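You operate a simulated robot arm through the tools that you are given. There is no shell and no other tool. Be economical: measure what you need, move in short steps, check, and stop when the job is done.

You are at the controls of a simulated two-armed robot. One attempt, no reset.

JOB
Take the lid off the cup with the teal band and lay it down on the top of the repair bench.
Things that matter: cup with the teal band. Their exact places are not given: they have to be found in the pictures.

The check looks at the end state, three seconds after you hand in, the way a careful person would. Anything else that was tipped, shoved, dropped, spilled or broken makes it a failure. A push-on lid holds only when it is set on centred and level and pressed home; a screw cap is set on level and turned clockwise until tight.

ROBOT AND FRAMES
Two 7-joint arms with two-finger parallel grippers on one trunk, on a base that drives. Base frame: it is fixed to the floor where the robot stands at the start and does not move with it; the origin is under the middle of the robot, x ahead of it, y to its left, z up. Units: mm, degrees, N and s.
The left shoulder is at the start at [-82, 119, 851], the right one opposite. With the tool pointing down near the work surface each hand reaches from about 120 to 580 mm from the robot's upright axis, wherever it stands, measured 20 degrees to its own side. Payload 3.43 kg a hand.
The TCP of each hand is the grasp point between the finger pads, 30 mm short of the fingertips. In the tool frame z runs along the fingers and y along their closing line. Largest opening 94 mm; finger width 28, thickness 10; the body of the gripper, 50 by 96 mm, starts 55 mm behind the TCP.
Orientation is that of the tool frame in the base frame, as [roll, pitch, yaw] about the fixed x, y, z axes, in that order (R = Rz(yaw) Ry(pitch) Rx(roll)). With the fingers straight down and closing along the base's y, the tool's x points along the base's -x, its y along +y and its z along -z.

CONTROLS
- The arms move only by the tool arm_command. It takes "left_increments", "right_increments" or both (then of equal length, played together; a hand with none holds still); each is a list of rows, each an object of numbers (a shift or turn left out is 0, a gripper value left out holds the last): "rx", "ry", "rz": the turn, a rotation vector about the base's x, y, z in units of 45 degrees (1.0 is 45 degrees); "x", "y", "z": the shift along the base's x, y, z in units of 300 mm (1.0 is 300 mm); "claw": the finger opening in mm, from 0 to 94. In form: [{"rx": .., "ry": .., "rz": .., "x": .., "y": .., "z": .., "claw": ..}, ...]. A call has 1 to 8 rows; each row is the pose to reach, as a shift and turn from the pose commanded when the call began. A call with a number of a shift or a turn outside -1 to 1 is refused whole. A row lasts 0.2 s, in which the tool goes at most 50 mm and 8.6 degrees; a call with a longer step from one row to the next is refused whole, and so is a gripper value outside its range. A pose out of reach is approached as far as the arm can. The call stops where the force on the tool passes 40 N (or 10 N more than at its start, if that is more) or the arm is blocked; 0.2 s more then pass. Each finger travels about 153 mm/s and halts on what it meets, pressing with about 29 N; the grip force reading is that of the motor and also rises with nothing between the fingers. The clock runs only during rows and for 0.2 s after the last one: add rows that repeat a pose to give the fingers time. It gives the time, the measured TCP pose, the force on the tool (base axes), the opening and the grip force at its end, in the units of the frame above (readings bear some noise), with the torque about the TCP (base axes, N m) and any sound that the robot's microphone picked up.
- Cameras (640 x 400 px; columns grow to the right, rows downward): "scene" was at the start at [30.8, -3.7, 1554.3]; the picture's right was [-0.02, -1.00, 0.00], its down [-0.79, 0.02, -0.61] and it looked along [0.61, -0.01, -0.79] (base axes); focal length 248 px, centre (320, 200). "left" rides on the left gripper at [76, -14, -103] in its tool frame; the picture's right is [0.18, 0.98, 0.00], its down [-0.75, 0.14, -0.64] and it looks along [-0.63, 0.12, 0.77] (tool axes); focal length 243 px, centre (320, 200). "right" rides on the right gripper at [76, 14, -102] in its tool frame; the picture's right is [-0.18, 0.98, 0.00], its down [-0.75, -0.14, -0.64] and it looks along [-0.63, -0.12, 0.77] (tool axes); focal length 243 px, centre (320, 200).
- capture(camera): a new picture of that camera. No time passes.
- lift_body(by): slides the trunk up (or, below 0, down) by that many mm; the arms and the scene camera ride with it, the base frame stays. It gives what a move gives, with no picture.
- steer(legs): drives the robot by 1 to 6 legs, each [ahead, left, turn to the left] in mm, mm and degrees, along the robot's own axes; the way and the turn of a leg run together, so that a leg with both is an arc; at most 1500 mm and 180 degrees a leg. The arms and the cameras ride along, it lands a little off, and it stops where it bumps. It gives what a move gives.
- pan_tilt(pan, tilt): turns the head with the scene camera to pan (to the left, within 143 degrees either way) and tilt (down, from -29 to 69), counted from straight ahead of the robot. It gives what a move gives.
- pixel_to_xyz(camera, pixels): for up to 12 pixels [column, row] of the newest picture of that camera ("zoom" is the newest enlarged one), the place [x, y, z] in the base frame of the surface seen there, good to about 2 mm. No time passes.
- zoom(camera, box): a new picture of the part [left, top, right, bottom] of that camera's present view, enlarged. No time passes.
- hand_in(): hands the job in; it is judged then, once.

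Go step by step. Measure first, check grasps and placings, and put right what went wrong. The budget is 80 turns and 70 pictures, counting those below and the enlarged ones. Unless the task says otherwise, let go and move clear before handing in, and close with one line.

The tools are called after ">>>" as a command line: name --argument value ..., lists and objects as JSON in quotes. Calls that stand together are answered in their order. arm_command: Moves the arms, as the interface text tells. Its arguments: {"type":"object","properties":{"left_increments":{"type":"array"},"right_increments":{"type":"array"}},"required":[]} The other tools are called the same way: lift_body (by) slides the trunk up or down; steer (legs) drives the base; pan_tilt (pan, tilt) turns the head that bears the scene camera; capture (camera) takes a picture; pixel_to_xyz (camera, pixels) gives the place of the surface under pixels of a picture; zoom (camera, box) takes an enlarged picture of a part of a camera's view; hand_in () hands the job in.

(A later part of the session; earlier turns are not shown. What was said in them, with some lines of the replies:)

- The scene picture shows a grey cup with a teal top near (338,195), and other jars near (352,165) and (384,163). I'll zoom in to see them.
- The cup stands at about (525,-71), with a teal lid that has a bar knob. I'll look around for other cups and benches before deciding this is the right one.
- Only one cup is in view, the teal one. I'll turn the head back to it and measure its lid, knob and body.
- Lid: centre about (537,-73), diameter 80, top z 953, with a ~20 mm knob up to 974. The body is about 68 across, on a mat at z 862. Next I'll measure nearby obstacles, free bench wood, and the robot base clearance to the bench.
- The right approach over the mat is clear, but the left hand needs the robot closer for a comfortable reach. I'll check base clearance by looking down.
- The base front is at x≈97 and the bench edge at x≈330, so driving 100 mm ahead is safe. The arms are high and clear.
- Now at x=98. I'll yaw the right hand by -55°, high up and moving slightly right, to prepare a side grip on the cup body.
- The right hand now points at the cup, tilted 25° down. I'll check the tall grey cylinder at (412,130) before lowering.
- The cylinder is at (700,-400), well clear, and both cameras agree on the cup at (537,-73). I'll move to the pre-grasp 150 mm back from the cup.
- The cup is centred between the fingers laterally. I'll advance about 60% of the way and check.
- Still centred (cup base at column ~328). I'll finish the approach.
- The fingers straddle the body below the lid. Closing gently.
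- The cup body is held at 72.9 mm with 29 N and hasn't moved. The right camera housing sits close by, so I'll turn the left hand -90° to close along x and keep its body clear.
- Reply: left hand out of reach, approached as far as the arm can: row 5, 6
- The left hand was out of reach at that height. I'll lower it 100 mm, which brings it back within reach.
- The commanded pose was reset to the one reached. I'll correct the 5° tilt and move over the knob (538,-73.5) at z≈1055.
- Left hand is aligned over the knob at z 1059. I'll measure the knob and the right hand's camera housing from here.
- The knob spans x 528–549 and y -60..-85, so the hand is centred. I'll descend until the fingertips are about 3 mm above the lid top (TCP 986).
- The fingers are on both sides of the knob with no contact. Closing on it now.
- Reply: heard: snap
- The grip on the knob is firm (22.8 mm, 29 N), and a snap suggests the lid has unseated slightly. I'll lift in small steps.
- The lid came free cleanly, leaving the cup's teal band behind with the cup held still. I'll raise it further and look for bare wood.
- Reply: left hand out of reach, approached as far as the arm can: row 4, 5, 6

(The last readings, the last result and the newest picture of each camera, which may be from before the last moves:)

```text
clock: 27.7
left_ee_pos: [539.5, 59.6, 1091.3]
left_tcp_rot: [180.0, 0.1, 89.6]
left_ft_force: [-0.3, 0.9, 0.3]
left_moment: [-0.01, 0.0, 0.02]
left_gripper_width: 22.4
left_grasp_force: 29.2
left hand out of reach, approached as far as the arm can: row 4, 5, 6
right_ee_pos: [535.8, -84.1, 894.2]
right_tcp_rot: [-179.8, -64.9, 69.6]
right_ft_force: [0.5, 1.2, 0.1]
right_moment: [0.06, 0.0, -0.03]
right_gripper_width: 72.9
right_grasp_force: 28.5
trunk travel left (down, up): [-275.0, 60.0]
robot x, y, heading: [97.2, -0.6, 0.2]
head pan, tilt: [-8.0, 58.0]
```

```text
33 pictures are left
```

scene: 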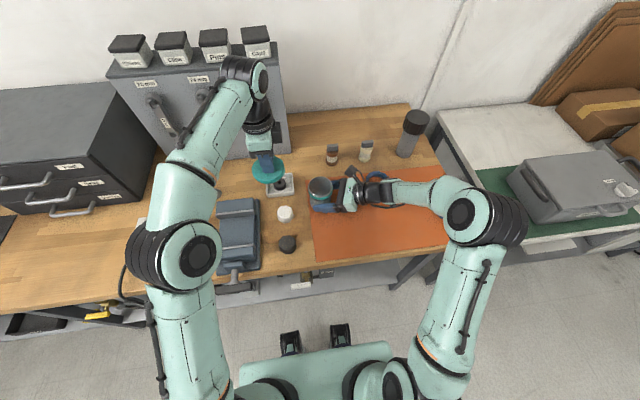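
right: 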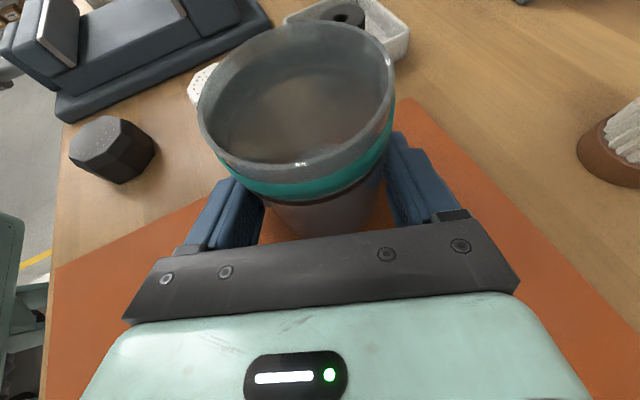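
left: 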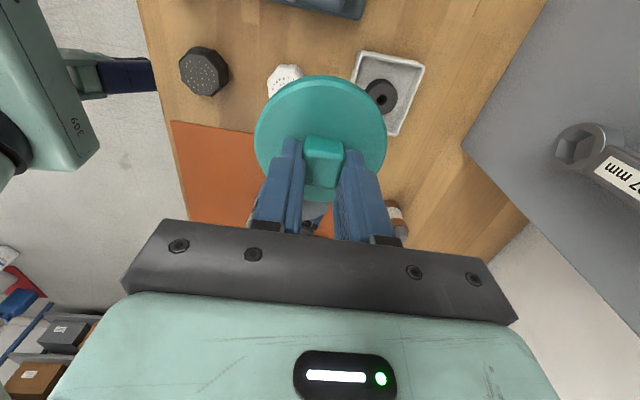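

The lid is up and the cup stands still, open. Now I'll release it with the right hand gently and retreat along the approach line.

>>> arm_command --right_increments '[{"claw": 76}, {"claw": 82}, {"claw": 94}, {"claw": 94}]'

>>> arm_command --right_increments '[{"x": -0.02, "y": -0.055, "z": 0.027}, {"x": -0.05, "y": -0.14, "z": 0.068}, {"x": -0.085, "y": -0.24, "z": 0.116}, {"x": -0.12, "y": -0.34, "z": 0.165}, {"x": -0.15, "y": -0.425, "z": 0.23}, {"x": -0.15, "y": -0.46, "z": 0.36}, {"x": -0.15, "y": -0.5, "z": 0.48}]'

>>> capture --camera "scene"

>>> capture --camera "right"

```text
clock: 28.7
left_ee_pos: [539.4, 60.9, 1089.8]
left_tcp_rot: [-179.9, 0.0, 89.8]
left_ft_force: [1.3, -0.2, -1.2]
left_moment: [0.03, 0.01, 0.0]
left_gripper_width: 22.5
left_grasp_force: 28.6
right_ee_pos: [535.7, -84.4, 893.4]
right_tcp_rot: [-179.8, -64.9, 69.7]
right_ft_force: [0.3, 0.3, -0.2]
right_moment: [0.03, -0.01, 0.02]
right_gripper_width: 94.0
right_grasp_force: 0.1
trunk travel left (down, up): [-275.0, 60.0]
robot x, y, heading: [100.3, 1.5, -0.0]
head pan, tilt: [-8.0, 58.0]
```

```text
clock: 30.3
left_ee_pos: [539.3, 59.5, 1090.9]
left_tcp_rot: [-179.9, 0.0, 89.7]
left_ft_force: [0.4, -0.6, -0.2]
left_moment: [-0.03, -0.02, -0.01]
left_gripper_width: 22.9
left_grasp_force: 29.6
right_ee_pos: [489.7, -234.0, 1041.7]
right_tcp_rot: [-179.5, -65.0, 69.5]
right_ft_force: [-0.1, -0.4, -0.6]
right_moment: [0.03, 0.02, 0.0]
right_gripper_width: 94.2
right_grasp_force: 0.1
trunk travel left (down, up): [-275.0, 60.0]
robot x, y, heading: [101.2, 2.0, 0.0]
head pan, tilt: [-8.0, 58.0]
```

```text
32 pictures are left
```

scene: 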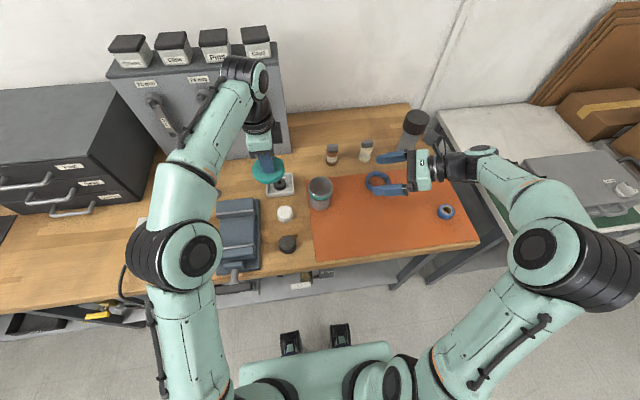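

```text
31 pictures are left
```

right: 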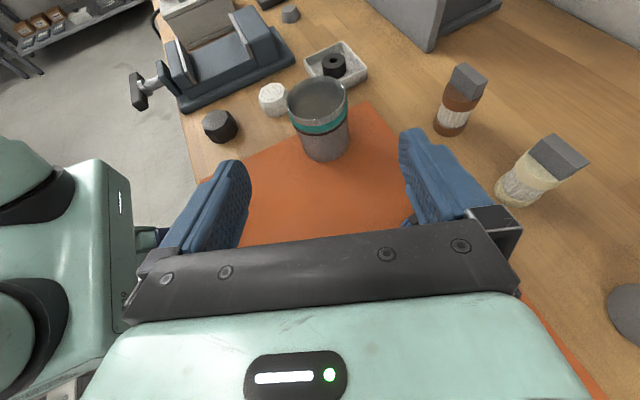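

The cup stands upright and untouched. Bare wood behind it, around right-view (400,95), looks like the spot, so I'll measure its boundaries.

>>> pixel_to_xyz --camera "right" --pixels '[[368, 103], [398, 145], [366, 76], [345, 90], [366, 70], [430, 52], [390, 25], [445, 132], [400, 95], [400, 70], [318, 88], [325, 158]]'

>>> pixel_to_xyz --camera "scene" --pixels '[[312, 178], [308, 160], [295, 178], [290, 150], [300, 140], [330, 163], [320, 150], [268, 195], [294, 192], [269, 178], [283, 172]]'

```text
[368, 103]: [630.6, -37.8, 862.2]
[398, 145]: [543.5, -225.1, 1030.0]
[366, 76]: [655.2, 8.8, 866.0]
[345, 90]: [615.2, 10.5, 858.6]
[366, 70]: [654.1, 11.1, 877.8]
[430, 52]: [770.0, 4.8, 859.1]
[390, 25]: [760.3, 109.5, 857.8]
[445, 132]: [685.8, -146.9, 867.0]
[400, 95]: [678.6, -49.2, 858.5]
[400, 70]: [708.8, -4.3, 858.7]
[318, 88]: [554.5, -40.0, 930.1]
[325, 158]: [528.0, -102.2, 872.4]
```

```text
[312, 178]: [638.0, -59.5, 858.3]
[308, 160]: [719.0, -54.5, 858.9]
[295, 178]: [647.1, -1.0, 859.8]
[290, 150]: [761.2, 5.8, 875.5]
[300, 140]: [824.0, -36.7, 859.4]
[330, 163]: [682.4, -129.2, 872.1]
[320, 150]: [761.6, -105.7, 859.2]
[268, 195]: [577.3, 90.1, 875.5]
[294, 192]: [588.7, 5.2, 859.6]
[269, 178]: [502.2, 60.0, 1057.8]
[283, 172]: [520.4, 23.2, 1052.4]
```

The free wood at (688,-48) lies clear of the mat, tray, bottle and cabinet. It needs the robot about 100 mm further ahead, so I'll check clearances of elbows, wrist and cabinet.

>>> pixel_to_xyz --camera "scene" --pixels '[[245, 75], [262, 80], [258, 115], [255, 37], [272, 50], [265, 90], [175, 250], [640, 265], [545, 255], [555, 180], [290, 345], [318, 352]]'

>>> pan_tilt --pan 0 --tilt 69

>>> capture --camera "scene"

```text
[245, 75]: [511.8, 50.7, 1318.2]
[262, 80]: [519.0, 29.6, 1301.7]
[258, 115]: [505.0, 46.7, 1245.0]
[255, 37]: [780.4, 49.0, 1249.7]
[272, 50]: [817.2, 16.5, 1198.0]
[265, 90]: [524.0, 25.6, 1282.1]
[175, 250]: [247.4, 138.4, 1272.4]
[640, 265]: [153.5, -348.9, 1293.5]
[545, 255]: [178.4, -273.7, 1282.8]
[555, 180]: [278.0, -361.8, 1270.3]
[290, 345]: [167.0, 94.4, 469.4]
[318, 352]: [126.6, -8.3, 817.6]
```

```text
clock: 31.0
left_ee_pos: [539.8, 60.7, 1090.2]
left_tcp_rot: [-179.9, 0.0, 89.7]
left_ft_force: [0.5, 0.1, -0.6]
left_moment: [-0.02, 0.0, -0.05]
left_gripper_width: 22.7
left_grasp_force: 29.2
right_ee_pos: [488.8, -233.9, 1041.3]
right_tcp_rot: [-179.6, -65.0, 69.6]
right_ft_force: [0.2, -0.1, 1.5]
right_moment: [-0.03, -0.01, 0.0]
right_gripper_width: 93.9
right_grasp_force: 0.0
trunk travel left (down, up): [-275.0, 60.0]
robot x, y, heading: [94.1, -4.7, -0.3]
head pan, tilt: [0.0, 68.8]
```

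```text
30 pictures are left
```

scene: 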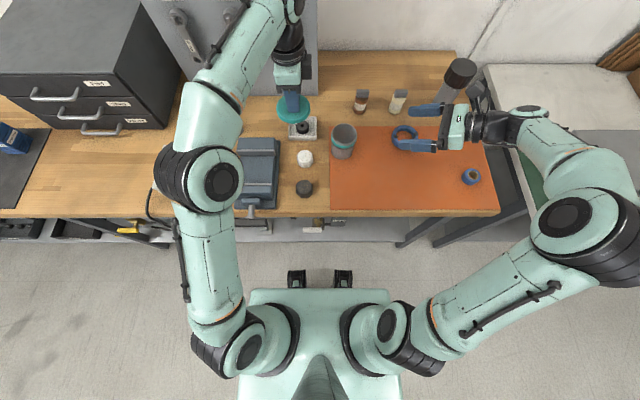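

Clearances are good: the trunk front is at x≈130–195 against a bench edge at 330, and the wrist is well short of the cabinet. I'll pull the right hand back and up, then drive 100 ahead.

>>> arm_command --right_increments '[{"x": -0.1, "z": 0.05}, {"x": -0.2, "z": 0.1}, {"x": -0.3, "z": 0.15}]'

>>> steer --legs '[[100, 0, 0]]'

>>> pan_tilt --pan -5 --tilt 60

>>> capture --camera "scene"

```text
clock: 31.8
left_ee_pos: [538.9, 61.6, 1091.8]
left_tcp_rot: [-179.9, 0.0, 89.7]
left_ft_force: [0.3, -0.7, -0.6]
left_moment: [-0.01, -0.03, 0.03]
left_gripper_width: 22.3
left_grasp_force: 28.8
right_ee_pos: [399.7, -236.8, 1085.2]
right_tcp_rot: [-179.9, -65.0, 69.7]
right_ft_force: [0.0, 0.0, -0.9]
right_moment: [0.01, -0.03, -0.01]
right_gripper_width: 94.0
right_grasp_force: 0.1
trunk travel left (down, up): [-275.0, 60.0]
robot x, y, heading: [96.9, 1.5, -0.1]
head pan, tilt: [0.0, 68.8]
```

```text
clock: 33.0
left_ee_pos: [636.2, 61.8, 1091.0]
left_tcp_rot: [-179.8, 0.0, 89.8]
left_ft_force: [0.8, 0.4, -0.9]
left_moment: [0.02, 0.06, 0.02]
left_gripper_width: 22.7
left_grasp_force: 29.1
right_ee_pos: [499.4, -235.6, 1083.8]
right_tcp_rot: [-179.7, -65.0, 69.7]
right_ft_force: [0.8, -0.8, 0.2]
right_moment: [-0.01, 0.04, 0.03]
right_gripper_width: 93.9
right_grasp_force: 0.0
trunk travel left (down, up): [-275.0, 60.0]
robot x, y, heading: [195.8, -1.4, -0.1]
head pan, tilt: [0.0, 68.8]
```

```text
clock: 33.7
left_ee_pos: [637.4, 61.4, 1091.0]
left_tcp_rot: [-179.9, 0.0, 89.8]
left_ft_force: [0.0, 0.7, -0.8]
left_moment: [-0.04, -0.03, -0.01]
left_gripper_width: 22.3
left_grasp_force: 29.1
right_ee_pos: [498.5, -236.2, 1083.6]
right_tcp_rot: [-179.7, -65.0, 69.8]
right_ft_force: [1.4, 0.8, -0.6]
right_moment: [0.0, 0.01, 0.02]
right_gripper_width: 94.0
right_grasp_force: 0.1
trunk travel left (down, up): [-275.0, 60.0]
robot x, y, heading: [196.1, -2.7, -0.1]
head pan, tilt: [-5.0, 60.0]
```

```text
29 pictures are left
```

scene: 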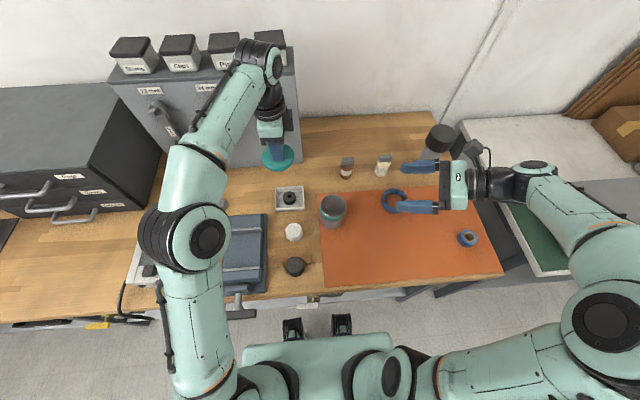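

Driven cleanly. Moving the lid over the free wood (688,-48), partly lowered.

>>> arm_command --left_increments '[{"x": 0.042, "y": -0.09, "z": -0.05}, {"x": 0.085, "y": -0.18, "z": -0.1}, {"x": 0.128, "y": -0.275, "z": -0.15}, {"x": 0.17, "y": -0.365, "z": -0.2}, {"x": 0.17, "y": -0.365, "z": -0.2}]'

>>> capture --camera "scene"

>>> capture --camera "right"

>>> capture --camera "left"

```text
clock: 34.9
left_ee_pos: [671.2, -39.9, 1029.4]
left_tcp_rot: [-179.9, 0.0, 89.9]
left_ft_force: [-0.1, -0.4, -0.5]
left_moment: [-0.02, 0.01, 0.02]
left_gripper_width: 22.7
left_grasp_force: 28.7
left hand out of reach, approached as far as the arm can: row 4, 5
right_ee_pos: [500.2, -236.1, 1083.4]
right_tcp_rot: [-179.7, -65.0, 69.7]
right_ft_force: [-0.1, 0.0, 1.4]
right_moment: [0.03, 0.01, 0.01]
right_gripper_width: 93.9
right_grasp_force: 0.0
trunk travel left (down, up): [-275.0, 60.0]
robot x, y, heading: [195.9, -2.0, 0.0]
head pan, tilt: [-5.0, 60.0]
```

```text
28 pictures are left
```

scene: 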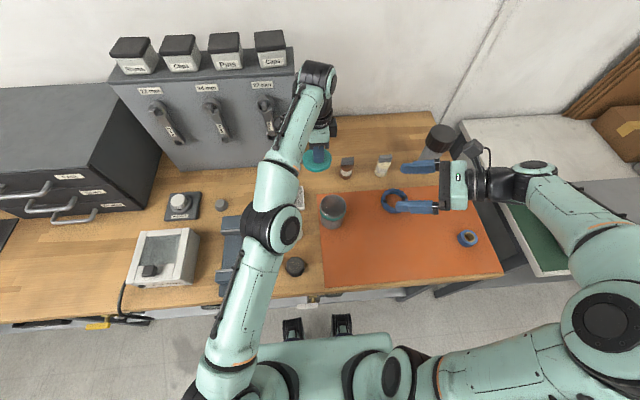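

```text
27 pictures are left
```

right: 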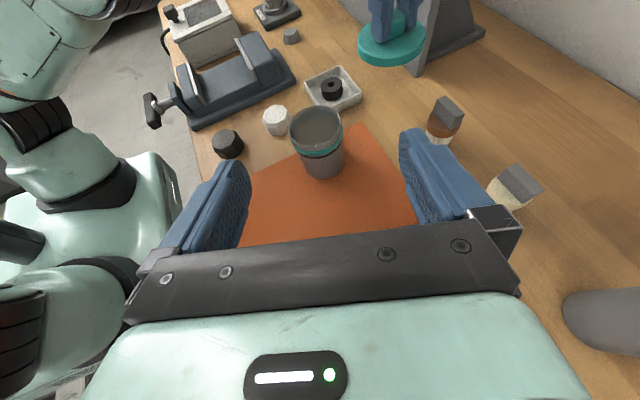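

```text
26 pictures are left
```

left: 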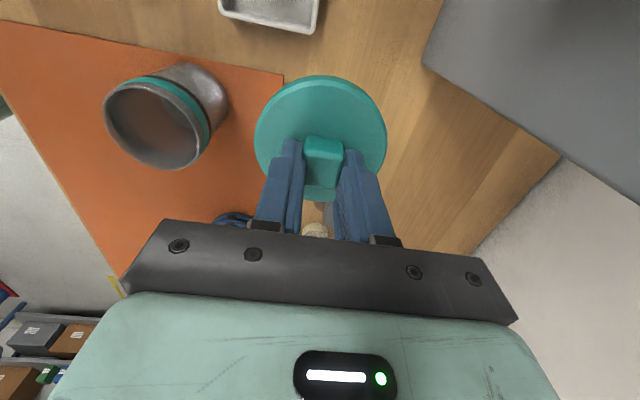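

Reach limit stopped it at (671,-40). Lower height gives more reach, so I'll go down 80 mm and then shift the last bit.

>>> arm_command --left_increments '[{"z": -0.1}, {"z": -0.2}, {"z": -0.27}, {"z": -0.27, "x": 0.02, "y": -0.013}, {"z": -0.27, "x": 0.043, "y": -0.027}, {"z": -0.27, "x": 0.043, "y": -0.027}]'

>>> zoom --camera "right" --box '[280, 0, 520, 150]'

>>> zoom --camera "scene" --box '[260, 120, 380, 195]'

```text
clock: 36.3
left_ee_pos: [684.7, -49.4, 948.0]
left_tcp_rot: [-179.8, 0.0, 89.7]
left_ft_force: [0.0, 0.0, -0.1]
left_moment: [0.0, -0.01, 0.02]
left_gripper_width: 22.7
left_grasp_force: 29.0
right_ee_pos: [498.6, -235.7, 1083.7]
right_tcp_rot: [-179.6, -65.0, 69.8]
right_ft_force: [1.4, -0.7, -0.3]
right_moment: [0.01, -0.01, 0.01]
right_gripper_width: 94.1
right_grasp_force: 0.0
trunk travel left (down, up): [-275.0, 60.0]
robot x, y, heading: [195.2, 1.3, -0.1]
head pan, tilt: [-5.0, 60.0]
```

```text
2.67 times, centred on (400, 75) of right
```

zoom: 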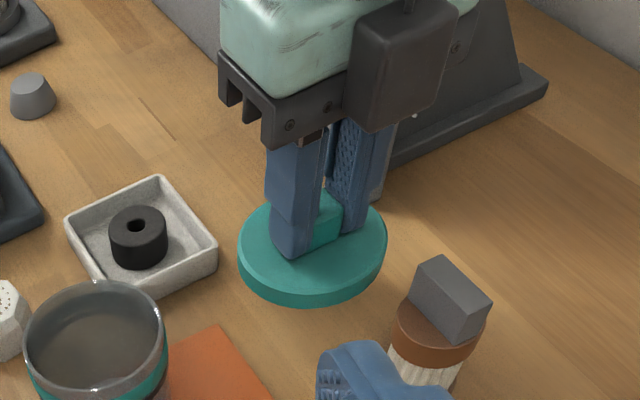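

```text
5.33 times, centred on (320, 158) of scene
```

zoom: 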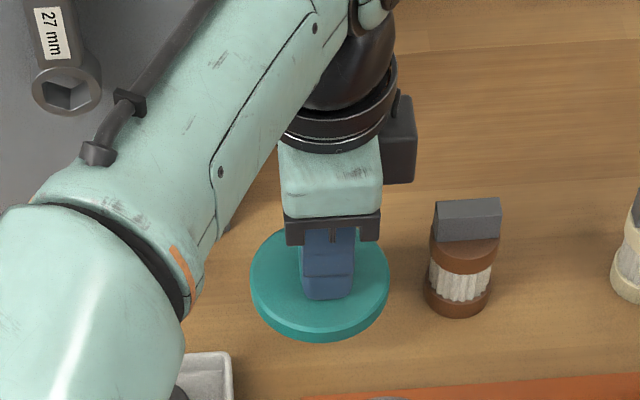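

Everything around is clear. I'll measure the lid's lower edge.

>>> pixel_to_xyz --camera "zoom" --pixels '[[322, 318], [322, 328], [322, 337], [322, 350], [265, 310], [260, 345]]'

```text
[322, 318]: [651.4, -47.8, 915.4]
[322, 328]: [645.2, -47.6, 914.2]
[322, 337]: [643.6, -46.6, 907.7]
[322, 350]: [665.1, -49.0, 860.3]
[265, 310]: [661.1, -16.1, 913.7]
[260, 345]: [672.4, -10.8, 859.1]
```

The lid's edge bottom is at about 904, around 45 mm above the wood. I'll go down 30 mm, then creep.

>>> arm_command --left_increments '[{"z": -0.05}, {"z": -0.09}, {"z": -0.1}, {"z": -0.1}]'

>>> arm_command --left_increments '[{"z": -0.01}, {"z": -0.02}, {"z": -0.02}]'

>>> zoom --camera "scene" --box '[280, 130, 360, 180]'

```text
clock: 37.3
left_ee_pos: [687.2, -47.1, 919.1]
left_tcp_rot: [-179.9, 0.0, 89.9]
left_ft_force: [0.1, -0.5, 0.2]
left_moment: [-0.01, -0.01, 0.01]
left_gripper_width: 22.7
left_grasp_force: 29.2
right_ee_pos: [498.3, -235.7, 1084.8]
right_tcp_rot: [-179.7, -65.0, 69.7]
right_ft_force: [0.4, 0.5, 0.0]
right_moment: [-0.03, 0.0, 0.03]
right_gripper_width: 93.9
right_grasp_force: 0.1
trunk travel left (down, up): [-275.0, 60.0]
robot x, y, heading: [194.8, -3.1, -0.1]
head pan, tilt: [-5.0, 60.0]
```

```text
clock: 38.1
left_ee_pos: [685.0, -48.7, 913.2]
left_tcp_rot: [-179.9, 0.0, 89.8]
left_ft_force: [0.1, 0.3, 0.8]
left_moment: [0.02, -0.01, -0.02]
left_gripper_width: 22.6
left_grasp_force: 29.2
right_ee_pos: [499.2, -236.3, 1083.2]
right_tcp_rot: [-179.7, -65.0, 69.8]
right_ft_force: [0.2, 0.4, 0.0]
right_moment: [-0.01, -0.02, 0.02]
right_gripper_width: 94.1
right_grasp_force: 0.0
trunk travel left (down, up): [-275.0, 60.0]
robot x, y, heading: [194.1, -0.4, -0.2]
head pan, tilt: [-5.0, 60.0]
```

```text
8.00 times, centred on (320, 155) of scene
```

zoom: 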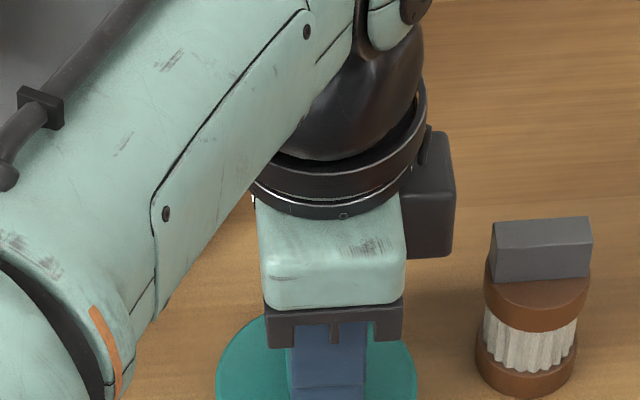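

TCP is at 913 with no contact yet, about 10 mm left. Creeping down in two short calls with a force check.

>>> arm_command --left_increments '[{"z": -0.006}, {"z": -0.012}, {"z": -0.017}, {"z": -0.017}]'

>>> zoom --camera "right" --box '[340, 20, 460, 95]'

```text
clock: 39.1
left_ee_pos: [685.2, -48.1, 907.2]
left_tcp_rot: [-179.9, -0.1, 89.9]
left_ft_force: [0.1, -0.9, -0.4]
left_moment: [0.01, 0.02, 0.01]
left_gripper_width: 22.9
left_grasp_force: 29.0
right_ee_pos: [500.2, -236.7, 1085.2]
right_tcp_rot: [-179.7, -65.0, 69.7]
right_ft_force: [0.1, -0.4, 0.6]
right_moment: [-0.03, 0.0, 0.01]
right_gripper_width: 94.0
right_grasp_force: 0.0
trunk travel left (down, up): [-275.0, 60.0]
robot x, y, heading: [194.5, -3.1, 0.1]
head pan, tilt: [-5.0, 60.0]
```

```text
5.33 times, centred on (400, 58) of right
```

zoom: 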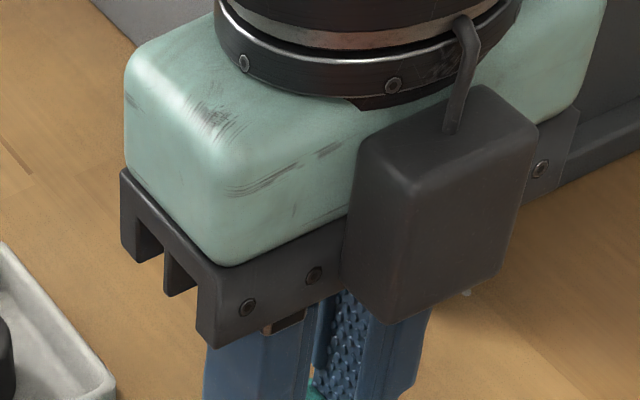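

>>> zoom --camera "right" --box '[340, 60, 460, 135]'

>>> arm_command --left_increments '[{"z": -0.004}, {"z": -0.008}, {"z": -0.012}, {"z": -0.012}]'

>>> zoom --camera "right" --box '[340, 60, 460, 135]'

```text
5.33 times, centred on (400, 98) of right
```

zoom: 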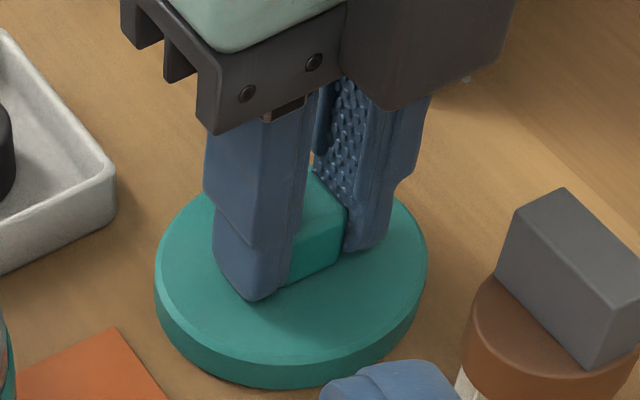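

```text
clock: 40.1
left_ee_pos: [685.0, -49.1, 904.0]
left_tcp_rot: [179.8, 0.1, 89.7]
left_ft_force: [-1.8, 1.0, 15.1]
left_moment: [0.2, 0.17, 0.0]
left_gripper_width: 22.6
left_grasp_force: 28.8
right_ee_pos: [499.0, -235.4, 1084.8]
right_tcp_rot: [-179.9, -65.0, 70.0]
right_ft_force: [0.8, 0.3, -0.5]
right_moment: [0.0, -0.01, -0.04]
right_gripper_width: 94.0
right_grasp_force: 0.1
trunk travel left (down, up): [-275.0, 60.0]
robot x, y, heading: [193.4, 4.2, -0.2]
head pan, tilt: [-5.0, 60.0]
```

```text
5.33 times, centred on (400, 98) of right
```

zoom: 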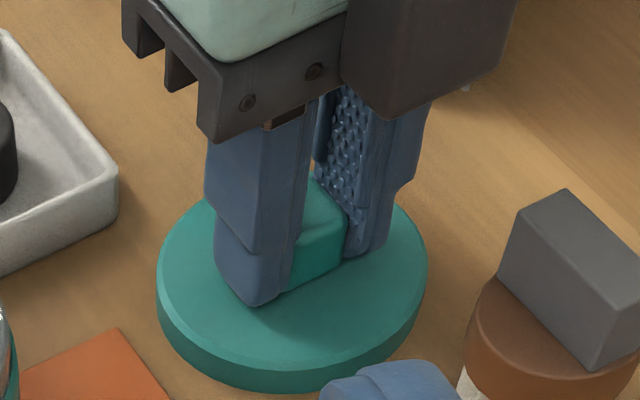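

The lid is down: 15 N of contact, level on the wood. Releasing it and going straight up.

>>> arm_command --left_increments '[{"claw": 28}, {"claw": 38}, {"claw": 50}, {"claw": 60}]'

>>> arm_command --left_increments '[{"z": 0.05}, {"z": 0.15}, {"z": 0.28, "x": -0.03, "y": 0.03}, {"z": 0.4, "x": -0.12, "y": 0.1}, {"z": 0.5, "x": -0.2, "y": 0.2}, {"z": 0.55, "x": -0.28, "y": 0.32}]'

>>> capture --camera "scene"

>>> capture --camera "right"

```text
clock: 41.1
left_ee_pos: [685.8, -49.4, 903.2]
left_tcp_rot: [-179.9, 0.0, 89.7]
left_ft_force: [-2.5, -0.7, 6.5]
left_moment: [-0.02, -0.05, -0.04]
left_gripper_width: 58.9
left_grasp_force: 0.1
right_ee_pos: [499.4, -236.4, 1085.2]
right_tcp_rot: [-179.8, -65.0, 69.8]
right_ft_force: [-0.1, 0.2, -0.1]
right_moment: [-0.03, 0.01, -0.03]
right_gripper_width: 93.9
right_grasp_force: 0.1
trunk travel left (down, up): [-275.0, 60.0]
robot x, y, heading: [195.7, -0.8, 0.2]
head pan, tilt: [-5.0, 60.0]
```

```text
clock: 42.5
left_ee_pos: [602.3, 49.8, 1068.4]
left_tcp_rot: [180.0, -0.1, 89.9]
left_ft_force: [0.9, 0.6, 0.1]
left_moment: [0.01, 0.01, -0.03]
left_gripper_width: 60.0
left_grasp_force: 0.1
right_ee_pos: [499.5, -236.1, 1085.2]
right_tcp_rot: [-179.9, -65.0, 69.9]
right_ft_force: [0.4, -0.3, 1.3]
right_moment: [-0.01, 0.03, -0.01]
right_gripper_width: 93.9
right_grasp_force: 0.0
trunk travel left (down, up): [-275.0, 60.0]
robot x, y, heading: [194.2, -1.1, -0.0]
head pan, tilt: [-5.0, 60.0]
```

```text
19 pictures are left
```

scene: 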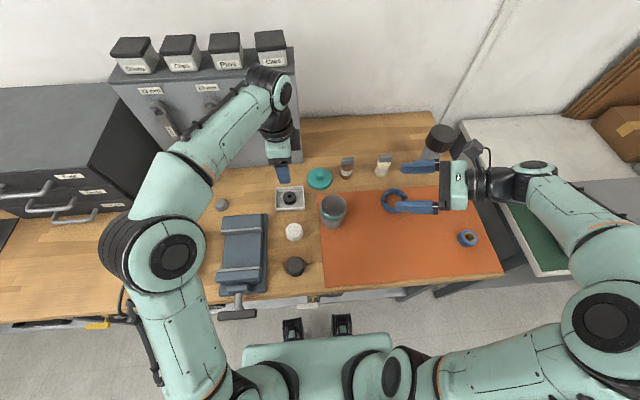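

```text
18 pictures are left
```

right: 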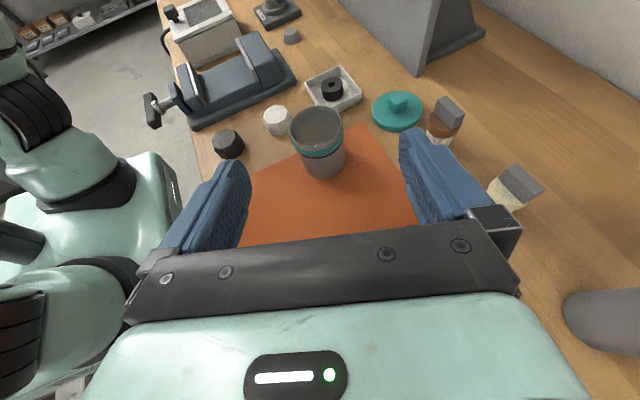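

The lid lies flat on bare wood at scene (320,178). The cup stands upright at (332,210), nothing else was disturbed, and both hands are clear, so I'm handing in.

>>> hand_in

```text
The job is handed in.
```

The teal-banded cup's lid is off and lying flat on the bare wood of the repair bench, behind the cup. The cup is upright where it stood, and nothing else was moved.
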